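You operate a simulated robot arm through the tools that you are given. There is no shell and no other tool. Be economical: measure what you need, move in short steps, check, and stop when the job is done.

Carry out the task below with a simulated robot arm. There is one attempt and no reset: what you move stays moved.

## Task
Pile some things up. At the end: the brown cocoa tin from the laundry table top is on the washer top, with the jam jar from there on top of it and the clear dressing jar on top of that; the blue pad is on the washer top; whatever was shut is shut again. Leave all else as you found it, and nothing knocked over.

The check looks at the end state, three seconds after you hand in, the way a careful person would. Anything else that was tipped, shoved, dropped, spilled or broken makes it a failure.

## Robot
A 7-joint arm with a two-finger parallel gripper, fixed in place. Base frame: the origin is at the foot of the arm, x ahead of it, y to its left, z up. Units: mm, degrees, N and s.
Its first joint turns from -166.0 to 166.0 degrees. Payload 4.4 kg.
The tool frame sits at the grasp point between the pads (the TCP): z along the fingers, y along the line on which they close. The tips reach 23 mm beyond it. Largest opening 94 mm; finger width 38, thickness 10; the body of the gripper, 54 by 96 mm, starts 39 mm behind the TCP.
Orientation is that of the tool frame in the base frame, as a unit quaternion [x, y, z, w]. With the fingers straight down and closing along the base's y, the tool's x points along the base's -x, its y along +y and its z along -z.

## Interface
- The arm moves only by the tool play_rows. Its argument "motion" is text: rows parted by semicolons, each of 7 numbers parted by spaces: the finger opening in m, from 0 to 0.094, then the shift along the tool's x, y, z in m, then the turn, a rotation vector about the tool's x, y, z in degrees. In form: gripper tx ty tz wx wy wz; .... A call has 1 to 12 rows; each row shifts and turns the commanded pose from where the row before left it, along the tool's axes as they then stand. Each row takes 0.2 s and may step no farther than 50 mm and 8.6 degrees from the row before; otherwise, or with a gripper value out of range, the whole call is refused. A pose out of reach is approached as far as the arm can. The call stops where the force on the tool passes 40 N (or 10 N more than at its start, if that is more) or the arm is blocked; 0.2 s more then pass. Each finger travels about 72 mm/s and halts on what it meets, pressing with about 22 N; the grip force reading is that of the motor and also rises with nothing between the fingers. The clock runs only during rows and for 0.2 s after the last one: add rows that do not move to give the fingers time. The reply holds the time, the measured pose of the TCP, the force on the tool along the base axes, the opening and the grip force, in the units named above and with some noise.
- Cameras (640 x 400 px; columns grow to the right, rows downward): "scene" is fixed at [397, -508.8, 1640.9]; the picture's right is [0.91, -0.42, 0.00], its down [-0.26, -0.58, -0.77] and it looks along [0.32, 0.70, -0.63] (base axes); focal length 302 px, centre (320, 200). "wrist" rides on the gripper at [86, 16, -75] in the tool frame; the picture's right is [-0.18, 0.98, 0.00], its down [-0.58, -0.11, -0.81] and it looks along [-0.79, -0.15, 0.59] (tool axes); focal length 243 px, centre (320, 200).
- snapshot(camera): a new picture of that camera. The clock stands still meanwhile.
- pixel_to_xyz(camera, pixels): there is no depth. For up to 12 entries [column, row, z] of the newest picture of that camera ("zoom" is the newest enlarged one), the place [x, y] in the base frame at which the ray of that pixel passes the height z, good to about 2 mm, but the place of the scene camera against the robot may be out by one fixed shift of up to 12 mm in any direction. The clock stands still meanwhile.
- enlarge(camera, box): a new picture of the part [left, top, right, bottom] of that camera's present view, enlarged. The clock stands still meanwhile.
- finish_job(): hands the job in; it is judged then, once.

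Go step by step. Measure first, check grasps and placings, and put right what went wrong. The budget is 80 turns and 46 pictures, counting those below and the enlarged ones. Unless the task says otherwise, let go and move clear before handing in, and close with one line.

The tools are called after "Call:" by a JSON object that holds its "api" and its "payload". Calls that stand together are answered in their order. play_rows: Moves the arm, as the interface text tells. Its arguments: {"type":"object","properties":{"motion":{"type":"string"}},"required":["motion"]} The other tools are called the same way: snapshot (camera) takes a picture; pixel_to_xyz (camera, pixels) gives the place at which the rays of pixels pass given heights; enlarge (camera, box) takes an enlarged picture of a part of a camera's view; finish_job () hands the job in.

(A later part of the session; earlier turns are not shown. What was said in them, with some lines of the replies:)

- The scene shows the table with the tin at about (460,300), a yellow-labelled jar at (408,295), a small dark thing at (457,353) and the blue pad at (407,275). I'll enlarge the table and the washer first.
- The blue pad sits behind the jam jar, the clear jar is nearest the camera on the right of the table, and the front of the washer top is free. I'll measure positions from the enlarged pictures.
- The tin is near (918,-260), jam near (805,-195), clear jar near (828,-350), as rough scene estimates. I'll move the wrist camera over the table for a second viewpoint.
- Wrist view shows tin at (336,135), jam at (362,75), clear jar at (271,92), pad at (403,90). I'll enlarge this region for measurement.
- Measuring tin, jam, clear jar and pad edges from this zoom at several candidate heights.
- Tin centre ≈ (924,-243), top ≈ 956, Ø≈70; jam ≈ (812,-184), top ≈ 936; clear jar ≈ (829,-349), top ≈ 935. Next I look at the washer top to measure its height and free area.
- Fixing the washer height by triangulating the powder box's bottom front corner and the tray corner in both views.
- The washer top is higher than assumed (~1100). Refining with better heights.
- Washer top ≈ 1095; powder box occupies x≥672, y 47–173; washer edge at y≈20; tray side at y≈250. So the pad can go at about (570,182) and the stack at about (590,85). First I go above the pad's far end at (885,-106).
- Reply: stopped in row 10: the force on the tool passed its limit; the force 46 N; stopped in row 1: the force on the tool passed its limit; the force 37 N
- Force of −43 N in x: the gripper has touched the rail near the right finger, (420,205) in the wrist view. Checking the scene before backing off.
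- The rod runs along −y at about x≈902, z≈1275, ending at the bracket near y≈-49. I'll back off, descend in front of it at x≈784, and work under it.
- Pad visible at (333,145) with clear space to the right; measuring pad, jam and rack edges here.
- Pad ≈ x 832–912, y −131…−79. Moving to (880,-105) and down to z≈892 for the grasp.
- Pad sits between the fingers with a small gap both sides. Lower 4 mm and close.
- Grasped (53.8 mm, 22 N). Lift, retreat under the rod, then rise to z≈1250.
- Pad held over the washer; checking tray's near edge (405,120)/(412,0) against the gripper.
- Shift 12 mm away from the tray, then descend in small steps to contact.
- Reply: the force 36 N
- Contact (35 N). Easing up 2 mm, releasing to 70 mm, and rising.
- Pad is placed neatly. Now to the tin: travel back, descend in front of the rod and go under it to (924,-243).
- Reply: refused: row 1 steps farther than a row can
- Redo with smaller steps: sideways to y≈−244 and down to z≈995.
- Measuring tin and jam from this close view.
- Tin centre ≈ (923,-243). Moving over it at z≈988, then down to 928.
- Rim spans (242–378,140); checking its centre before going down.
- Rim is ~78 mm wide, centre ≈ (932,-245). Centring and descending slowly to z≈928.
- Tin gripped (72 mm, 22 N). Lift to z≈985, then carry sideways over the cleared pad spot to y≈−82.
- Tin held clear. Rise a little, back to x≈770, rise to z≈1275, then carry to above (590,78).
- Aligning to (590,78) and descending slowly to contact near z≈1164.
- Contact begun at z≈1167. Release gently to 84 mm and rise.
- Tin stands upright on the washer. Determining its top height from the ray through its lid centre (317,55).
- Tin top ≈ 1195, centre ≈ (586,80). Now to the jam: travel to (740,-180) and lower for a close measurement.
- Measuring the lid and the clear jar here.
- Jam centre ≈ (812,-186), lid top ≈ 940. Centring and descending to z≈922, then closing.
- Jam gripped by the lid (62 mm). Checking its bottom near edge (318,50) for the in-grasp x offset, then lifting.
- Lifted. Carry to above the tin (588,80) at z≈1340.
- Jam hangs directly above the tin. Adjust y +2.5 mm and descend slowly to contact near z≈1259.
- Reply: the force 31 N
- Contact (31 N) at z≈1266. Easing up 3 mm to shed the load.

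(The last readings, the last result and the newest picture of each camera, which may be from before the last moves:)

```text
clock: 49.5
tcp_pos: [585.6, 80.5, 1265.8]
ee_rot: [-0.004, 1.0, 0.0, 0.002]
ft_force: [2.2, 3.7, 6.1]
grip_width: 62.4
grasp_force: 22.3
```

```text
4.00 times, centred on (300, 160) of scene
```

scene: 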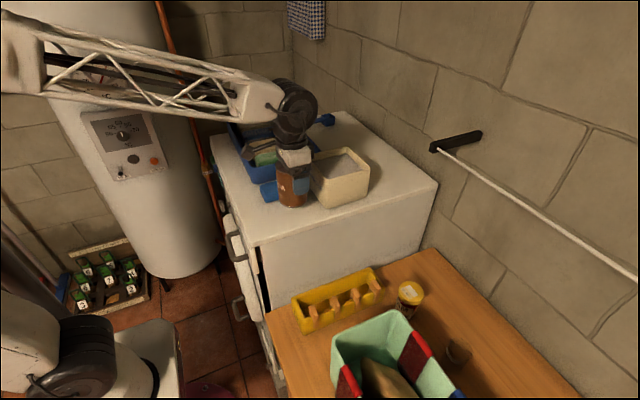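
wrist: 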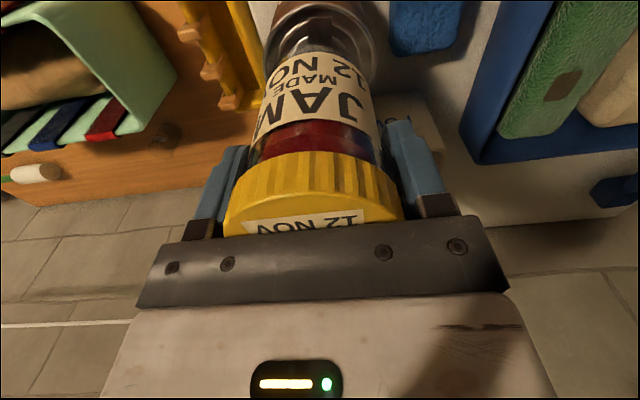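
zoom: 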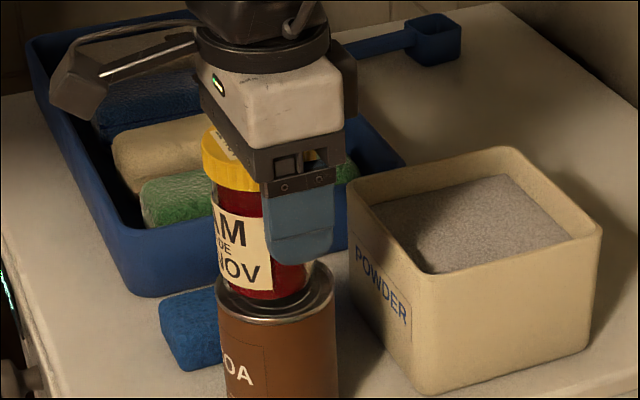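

The jam looks slightly left of the tin's centre; taking a tighter look before releasing.

Call:
{"api": "enlarge", "payload": {"camera": "scene", "box": [260, 150, 324, 190]}}

Call:
{"api": "enlarge", "payload": {"camera": "wrist", "box": [240, 0, 400, 100]}}

```text
10.00 times, centred on (292, 170) of scene
```

zoom: 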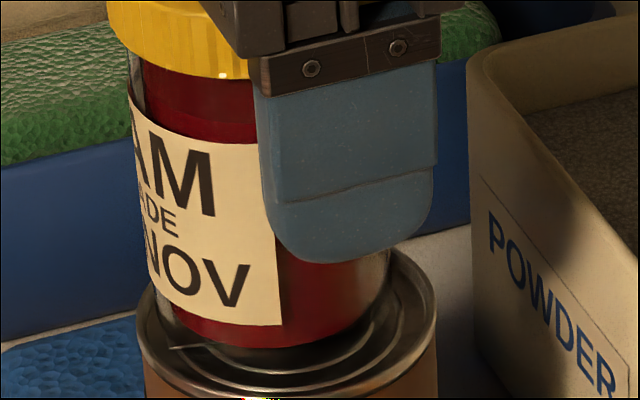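

```text
4.00 times, centred on (320, 50) of wrist
```

zoom: 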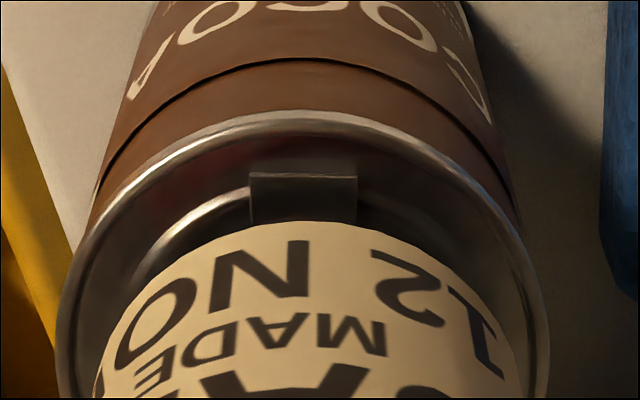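

Measuring tin rim and jam edge precisely in this wrist zoom.

Call:
{"api": "pixel_to_xyz", "payload": {"camera": "zoom", "pixels": [[57, 350, 1197], [547, 350, 1197], [57, 350, 1203], [547, 350, 1203], [305, 112, 1197], [305, 112, 1203], [305, 222, 1200], [305, 222, 1208], [95, 390, 1208], [520, 390, 1208]]}}

```text
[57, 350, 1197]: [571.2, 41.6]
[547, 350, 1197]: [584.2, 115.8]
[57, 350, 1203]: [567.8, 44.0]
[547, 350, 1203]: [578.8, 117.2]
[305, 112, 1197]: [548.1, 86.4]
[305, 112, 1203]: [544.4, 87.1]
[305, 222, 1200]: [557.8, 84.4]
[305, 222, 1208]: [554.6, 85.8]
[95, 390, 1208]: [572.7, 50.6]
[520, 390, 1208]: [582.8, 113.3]
```

Wrist measurements put tin centre ≈ (583,80) and jam centre ≈ (585,81): concentric within ~2 mm, and still in contact. Releasing to 80 mm and rising.

Call:
{"api": "play_rows", "payload": {"motion": "0.062 0 0 0 0 0 0;0.068 0 0 0 0 0 0;0.08 0 0 0 0 0 0;0.08 0 0 0 0 0 0;0.08 0 0 -0.02 0 0 0;0.08 0 0 -0.03 0 0 0;0.08 0 0 -0.04 0 0 0;0.08 0 0 -0.04 0 0 0;0.08 0 0 0 0 0 0"}}

Call:
{"api": "enlarge", "payload": {"camera": "scene", "box": [220, 110, 380, 210]}}

Call:
{"api": "snapshot", "payload": {"camera": "wrist"}}

```text
clock: 51.5
tcp_pos: [589.3, 82.0, 1395.5]
ee_rot: [-0.003, 1.0, 0.0, 0.002]
ft_force: [-0.7, -0.2, -0.5]
grip_width: 79.9
grasp_force: 0.1
```

```text
4.00 times, centred on (300, 160) of scene
```

zoom: 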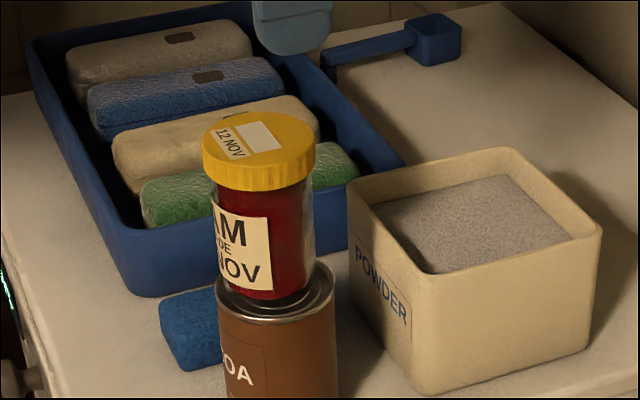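

```text
7 pictures are left
```

wrist: 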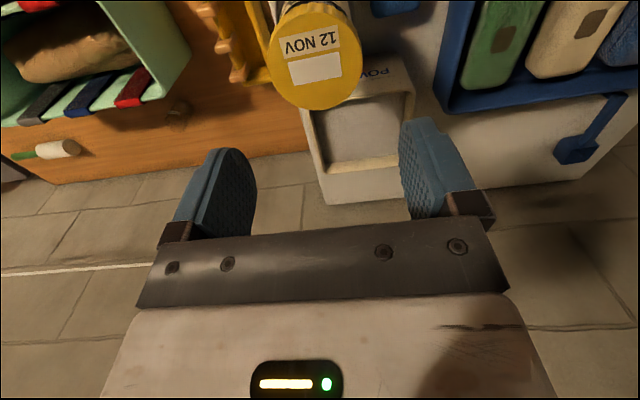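

Jam stands squarely on the tin. Measuring the lid's top and centre, and then going for the clear jar (7 pictures left).

Call:
{"api": "pixel_to_xyz", "payload": {"camera": "wrist", "pixels": [[266, 50, 1280], [361, 48, 1280], [318, 110, 1280], [266, 50, 1290], [361, 48, 1290], [318, 110, 1290], [266, 50, 1300], [361, 48, 1300], [318, 110, 1300]]}}

Call:
{"api": "play_rows", "payload": {"motion": "0.094 -0.015 -0.0425 0 0 0 0;0.094 -0.015 -0.0425 0 0 0 0;0.094 -0.015 -0.0425 0 0 0 0;0.094 -0.015 -0.0425 0 0 0 0;0.094 -0.015 -0.0425 0 0 0 0;0.094 -0.015 -0.0425 0 0 0 0;0.094 -0.015 -0.0425 0 0 0 0;0.094 -0.015 -0.0425 0 0 0 0;0.094 -0.015 -0.0425 0 0 0 0;0.094 -0.015 -0.0425 0 0 0 0;0.094 0 0 0 0 0 0"}}

```text
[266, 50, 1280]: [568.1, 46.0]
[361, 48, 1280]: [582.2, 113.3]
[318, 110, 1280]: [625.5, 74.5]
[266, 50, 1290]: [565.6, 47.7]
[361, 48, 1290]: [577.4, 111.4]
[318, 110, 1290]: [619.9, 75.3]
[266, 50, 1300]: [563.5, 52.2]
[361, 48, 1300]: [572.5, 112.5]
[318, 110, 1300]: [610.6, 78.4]
```

```text
clock: 54.0
tcp_pos: [735.5, -345.7, 1394.2]
ee_rot: [-0.004, 1.0, 0.0, 0.002]
ft_force: [-1.2, 0.6, -0.7]
grip_width: 93.9
grasp_force: 0.1
```

Jam lid top ≈ 1293, centre ≈ (586,80). Now descending to (800,-342,1060) for a closer look at the clear jar.

Call:
{"api": "play_rows", "payload": {"motion": "0.094 -0.0325 0 0 0 0 0;0.094 -0.0325 0 0 0 0 0;0.094 0 0 0.048 0 0 0;0.094 0 0 0.048 0 0 0;0.094 0 0 0.048 0 0 0;0.094 0 0 0.048 0 0 0;0.094 0 0 0.048 0 0 0;0.094 0 0 0.048 0 0 0;0.094 0 0 0.046 0 0 0;0.094 0 0 0 0 0 0"}}

Call:
{"api": "snapshot", "payload": {"camera": "wrist"}}

```text
clock: 56.1
tcp_pos: [805.6, -346.0, 1062.8]
ee_rot: [-0.004, 1.0, 0.001, 0.003]
ft_force: [0.0, -0.8, -0.3]
grip_width: 94.1
grasp_force: 0.0
```

```text
6 pictures are left
```

wrist: 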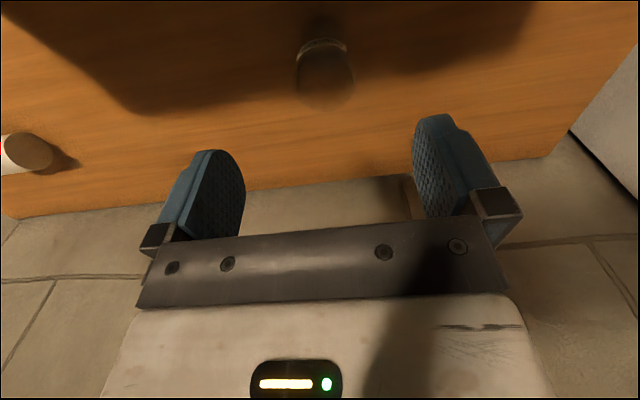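

Clear jar at (325,75), centred ahead, no box near. Measuring its edges.

Call:
{"api": "pixel_to_xyz", "payload": {"camera": "wrist", "pixels": [[296, 80, 930], [355, 76, 930], [326, 108, 930], [296, 80, 940], [355, 76, 940], [326, 108, 940], [322, 20, 860], [322, 30, 860]]}}

Call:
{"api": "enlarge", "payload": {"camera": "wrist", "box": [245, 0, 405, 120]}}

```text
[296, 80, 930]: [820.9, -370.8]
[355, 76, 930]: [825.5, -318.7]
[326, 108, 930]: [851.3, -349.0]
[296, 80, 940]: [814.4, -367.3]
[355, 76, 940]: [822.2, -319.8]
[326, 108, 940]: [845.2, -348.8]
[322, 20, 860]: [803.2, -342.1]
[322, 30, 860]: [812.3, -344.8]
```

```text
3.33 times, centred on (325, 60) of wrist
```

zoom: 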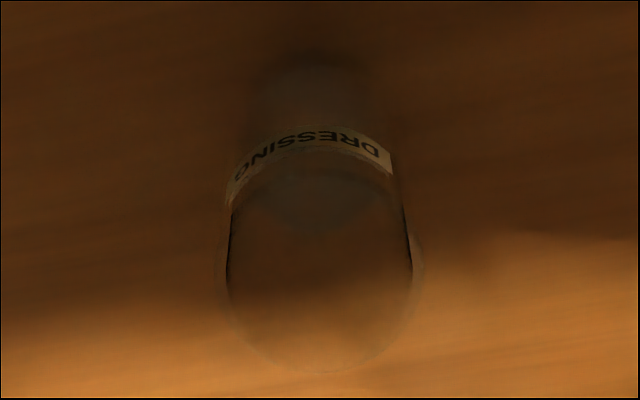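

Jar centre ≈ (827,-344), Ø≈52, top ≈ 933. Descending to TCP z≈908 and closing.

Call:
{"api": "play_rows", "payload": {"motion": "0.094 -0.0215 0.002 0.02 0 0 0;0.094 0 0 0.045 0 0 0;0.094 0 0 0.045 0 0 0;0.094 0 0 0.03 0 0 0;0.094 0 0 0.015 0 0 0;0.094 0 0 0 0 0 0;0.035 0 0 0 0 0 0;0.035 0 0 0 0 0 0;0.035 0 0 0 0 0 0;0.035 0 0 0 0 0 0;0.035 0 0 0 0 0 0"}}

Call:
{"api": "snapshot", "payload": {"camera": "wrist"}}

```text
clock: 58.5
tcp_pos: [830.5, -342.3, 908.7]
ee_rot: [-0.004, 1.0, 0.001, 0.003]
ft_force: [4.2, -0.7, -1.2]
grip_width: 52.1
grasp_force: 22.6
```

```text
4 pictures are left
```

wrist: 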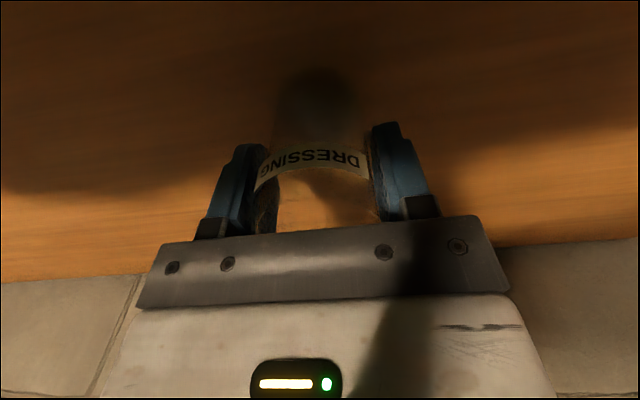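

Gripped at 52.1 mm. Checking its x offset in the grasp from the bottom edge (318,68), then lifting straight up.

Call:
{"api": "pixel_to_xyz", "payload": {"camera": "wrist", "pixels": [[318, 68, 860], [318, 75, 860], [274, 105, 860], [362, 100, 860]]}}

Call:
{"api": "play_rows", "payload": {"motion": "0.035 0 0 -0.01 0 0 0;0.035 0 0 -0.03 0 0 0;0.035 0 0 -0.045 0 0 0;0.035 0.02 0 -0.045 0 0 0;0.035 0.02 0 -0.045 0 0 0;0.035 0.02 0 -0.045 0 0 0;0.035 0 0 -0.048 0 0 0;0.035 0 0 -0.048 0 0 0;0.035 0 0 -0.048 0 0 0;0.035 0 0 -0.048 0 0 0;0.035 0 0 -0.048 0 0 0;0.035 0 0 0 0 0 0"}}

```text
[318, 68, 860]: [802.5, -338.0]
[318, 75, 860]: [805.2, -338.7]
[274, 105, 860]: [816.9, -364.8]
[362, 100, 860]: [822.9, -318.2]
```

```text
clock: 61.1
tcp_pos: [761.4, -341.2, 1368.4]
ee_rot: [-0.003, 1.0, 0.0, 0.002]
ft_force: [1.2, 1.2, -1.7]
grip_width: 52.3
grasp_force: 22.2
```

Carry up to z≈1420 above the stack at (587,80.5).

Call:
{"api": "play_rows", "payload": {"motion": "0.035 0 0 -0.04 0 0 0;0.035 0.0174 0.0422 -0.001 0 0 0;0.035 0.0174 0.0422 -0.001 0 0 0;0.035 0.0174 0.0422 -0.001 0 0 0;0.035 0.0174 0.0422 -0.001 0 0 0;0.035 0.0174 0.0422 -0.001 0 0 0;0.035 0.0174 0.0422 -0.001 0 0 0;0.035 0.0174 0.0422 -0.001 0 0 0;0.035 0.0174 0.0422 -0.001 0 0 0;0.035 0.0174 0.0422 -0.001 0 0 0;0.035 0.0174 0.0422 -0.001 0 0 0;0.035 0 0 0 0 0 0"}}

```text
clock: 63.8
tcp_pos: [593.1, 76.7, 1418.1]
ee_rot: [-0.003, 1.0, 0.001, 0.003]
ft_force: [0.9, 1.2, -1.8]
grip_width: 52.3
grasp_force: 22.3
```

Correct toward (587,80.5) and lower to ~1368, then re-read.

Call:
{"api": "play_rows", "payload": {"motion": "0.035 0.005 0.003 0.025 0 0 0;0.035 0 0 0.025 0 0 0;0.035 0 0 0 0 0 0;0.035 0 0 0 0 0 0"}}

Call:
{"api": "play_rows", "payload": {"motion": "0.035 0 0 0 0 0 0"}}

Call:
{"api": "enlarge", "payload": {"camera": "scene", "box": [230, 90, 358, 170]}}

```text
clock: 64.8
tcp_pos: [585.7, 82.2, 1365.7]
ee_rot: [-0.004, 1.0, 0.001, 0.003]
ft_force: [-0.4, 0.0, -1.0]
grip_width: 52.1
grasp_force: 22.0
```

```text
clock: 65.2
tcp_pos: [585.5, 82.3, 1364.9]
ee_rot: [-0.004, 1.0, 0.001, 0.002]
ft_force: [0.7, -0.4, -2.5]
grip_width: 52.2
grasp_force: 22.3
```

```text
5.00 times, centred on (294, 130) of scene
```

zoom: 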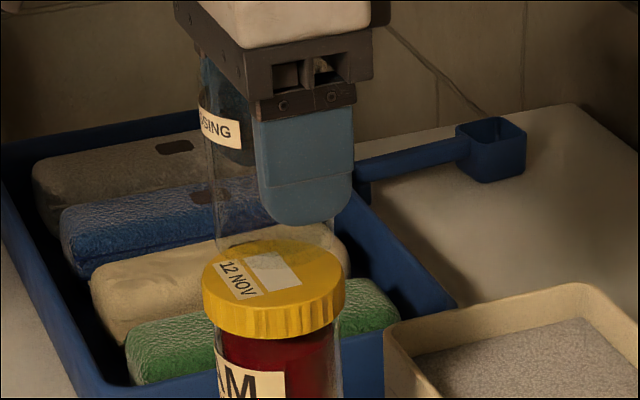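

Jar is centred over the lid (both near column 274). Lower gently to contact near 1342.

Call:
{"api": "play_rows", "payload": {"motion": "0.035 -0.001 -0.0015 0.01 0 0 0;0.035 0 0 0.004 0 0 0;0.035 0 0 0.003 0 0 0;0.035 0 0 0.002 0 0 0;0.035 0 0 0 0 0 0;0.035 0 0 0 0 0 0"}}

```text
clock: 66.5
tcp_pos: [585.4, 80.5, 1347.6]
ee_rot: [-0.004, 1.0, 0.002, 0.003]
ft_force: [0.2, -0.4, 16.3]
grip_width: 52.4
grasp_force: 21.8
```

Contact (≈17 N) at 1347.6. Ease 1 mm, then open gradually and rise straight up.

Call:
{"api": "play_rows", "payload": {"motion": "0.035 0 0 -0.001 0 0 0;0.035 0 0 0 0 0 0"}}

Call:
{"api": "play_rows", "payload": {"motion": "0.053 0 0 0 0 0 0;0.058 0 0 0 0 0 0;0.07 0 0 0 0 0 0;0.08 0 0 0 0 0 0;0.08 0 0 -0.015 0 0 0;0.08 0 0 -0.03 0 0 0;0.08 0 0 -0.04 0 0 0;0.08 0 0 -0.04 0 0 0;0.08 0 0 0 0 0 0"}}

Call:
{"api": "snapshot", "payload": {"camera": "scene"}}

```text
clock: 67.2
tcp_pos: [584.6, 81.9, 1348.6]
ee_rot: [-0.005, 1.0, 0.001, 0.001]
ft_force: [0.3, -0.8, 0.7]
grip_width: 52.2
grasp_force: 22.0
```

```text
clock: 69.2
tcp_pos: [583.9, 82.0, 1473.2]
ee_rot: [-0.004, 1.0, 0.001, 0.004]
ft_force: [0.0, 0.7, 0.6]
grip_width: 80.1
grasp_force: 0.0
```

```text
2 pictures are left
```

scene: 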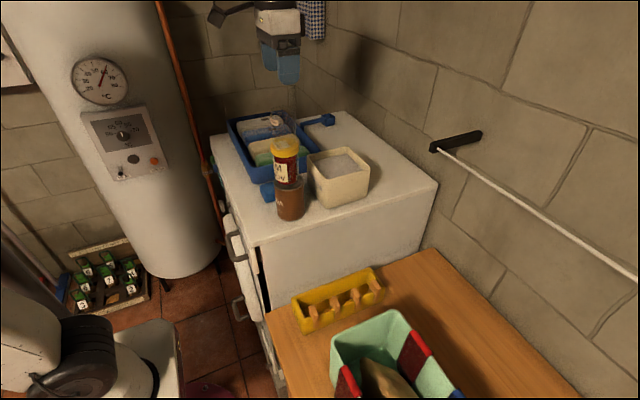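

All placed, with the gripper above the stack. Moving aside at height, then a close check.

Call:
{"api": "play_rows", "payload": {"motion": "0.08 0 -0.04 0 0 0 0;0.08 0 -0.04 0 0 0 0;0.08 0 -0.04 0 0 0 0;0.08 0 -0.04 0 0 0 0;0.08 0 -0.04 0 0 0 0;0.08 0 0 0 0 0 0"}}

Call:
{"api": "enlarge", "payload": {"camera": "scene", "box": [210, 100, 370, 240]}}

```text
clock: 70.5
tcp_pos: [581.7, -119.4, 1472.0]
ee_rot: [-0.004, 1.0, 0.001, 0.003]
ft_force: [-0.2, -0.4, 0.6]
grip_width: 80.2
grasp_force: 0.0
```

```text
2.86 times, centred on (290, 170) of scene
```

zoom: 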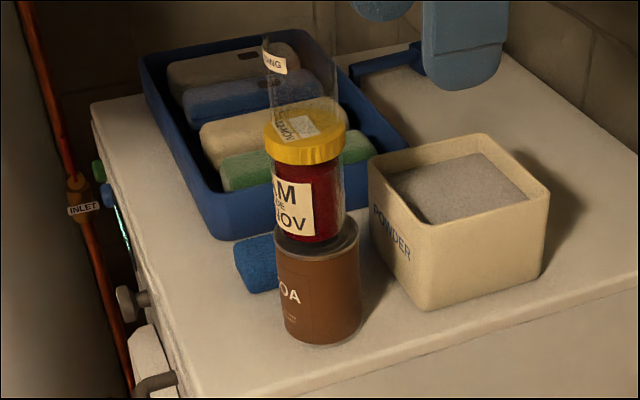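

The enlarged view shows tin, jam and clear jar stacked upright and centred, the blue pad flat on the washer beside them, and everything else in view undisturbed. Handing in.

Call:
{"api": "finish_job", "payload": {}}

```text
The job is handed in.
```

The cocoa tin, jam jar and clear dressing jar are stacked upright on the washer with the blue pad beside them; nothing was opened, and nothing else visibly moved, though the gripper bumped the wall rod once (about 43 N) without visible effect.
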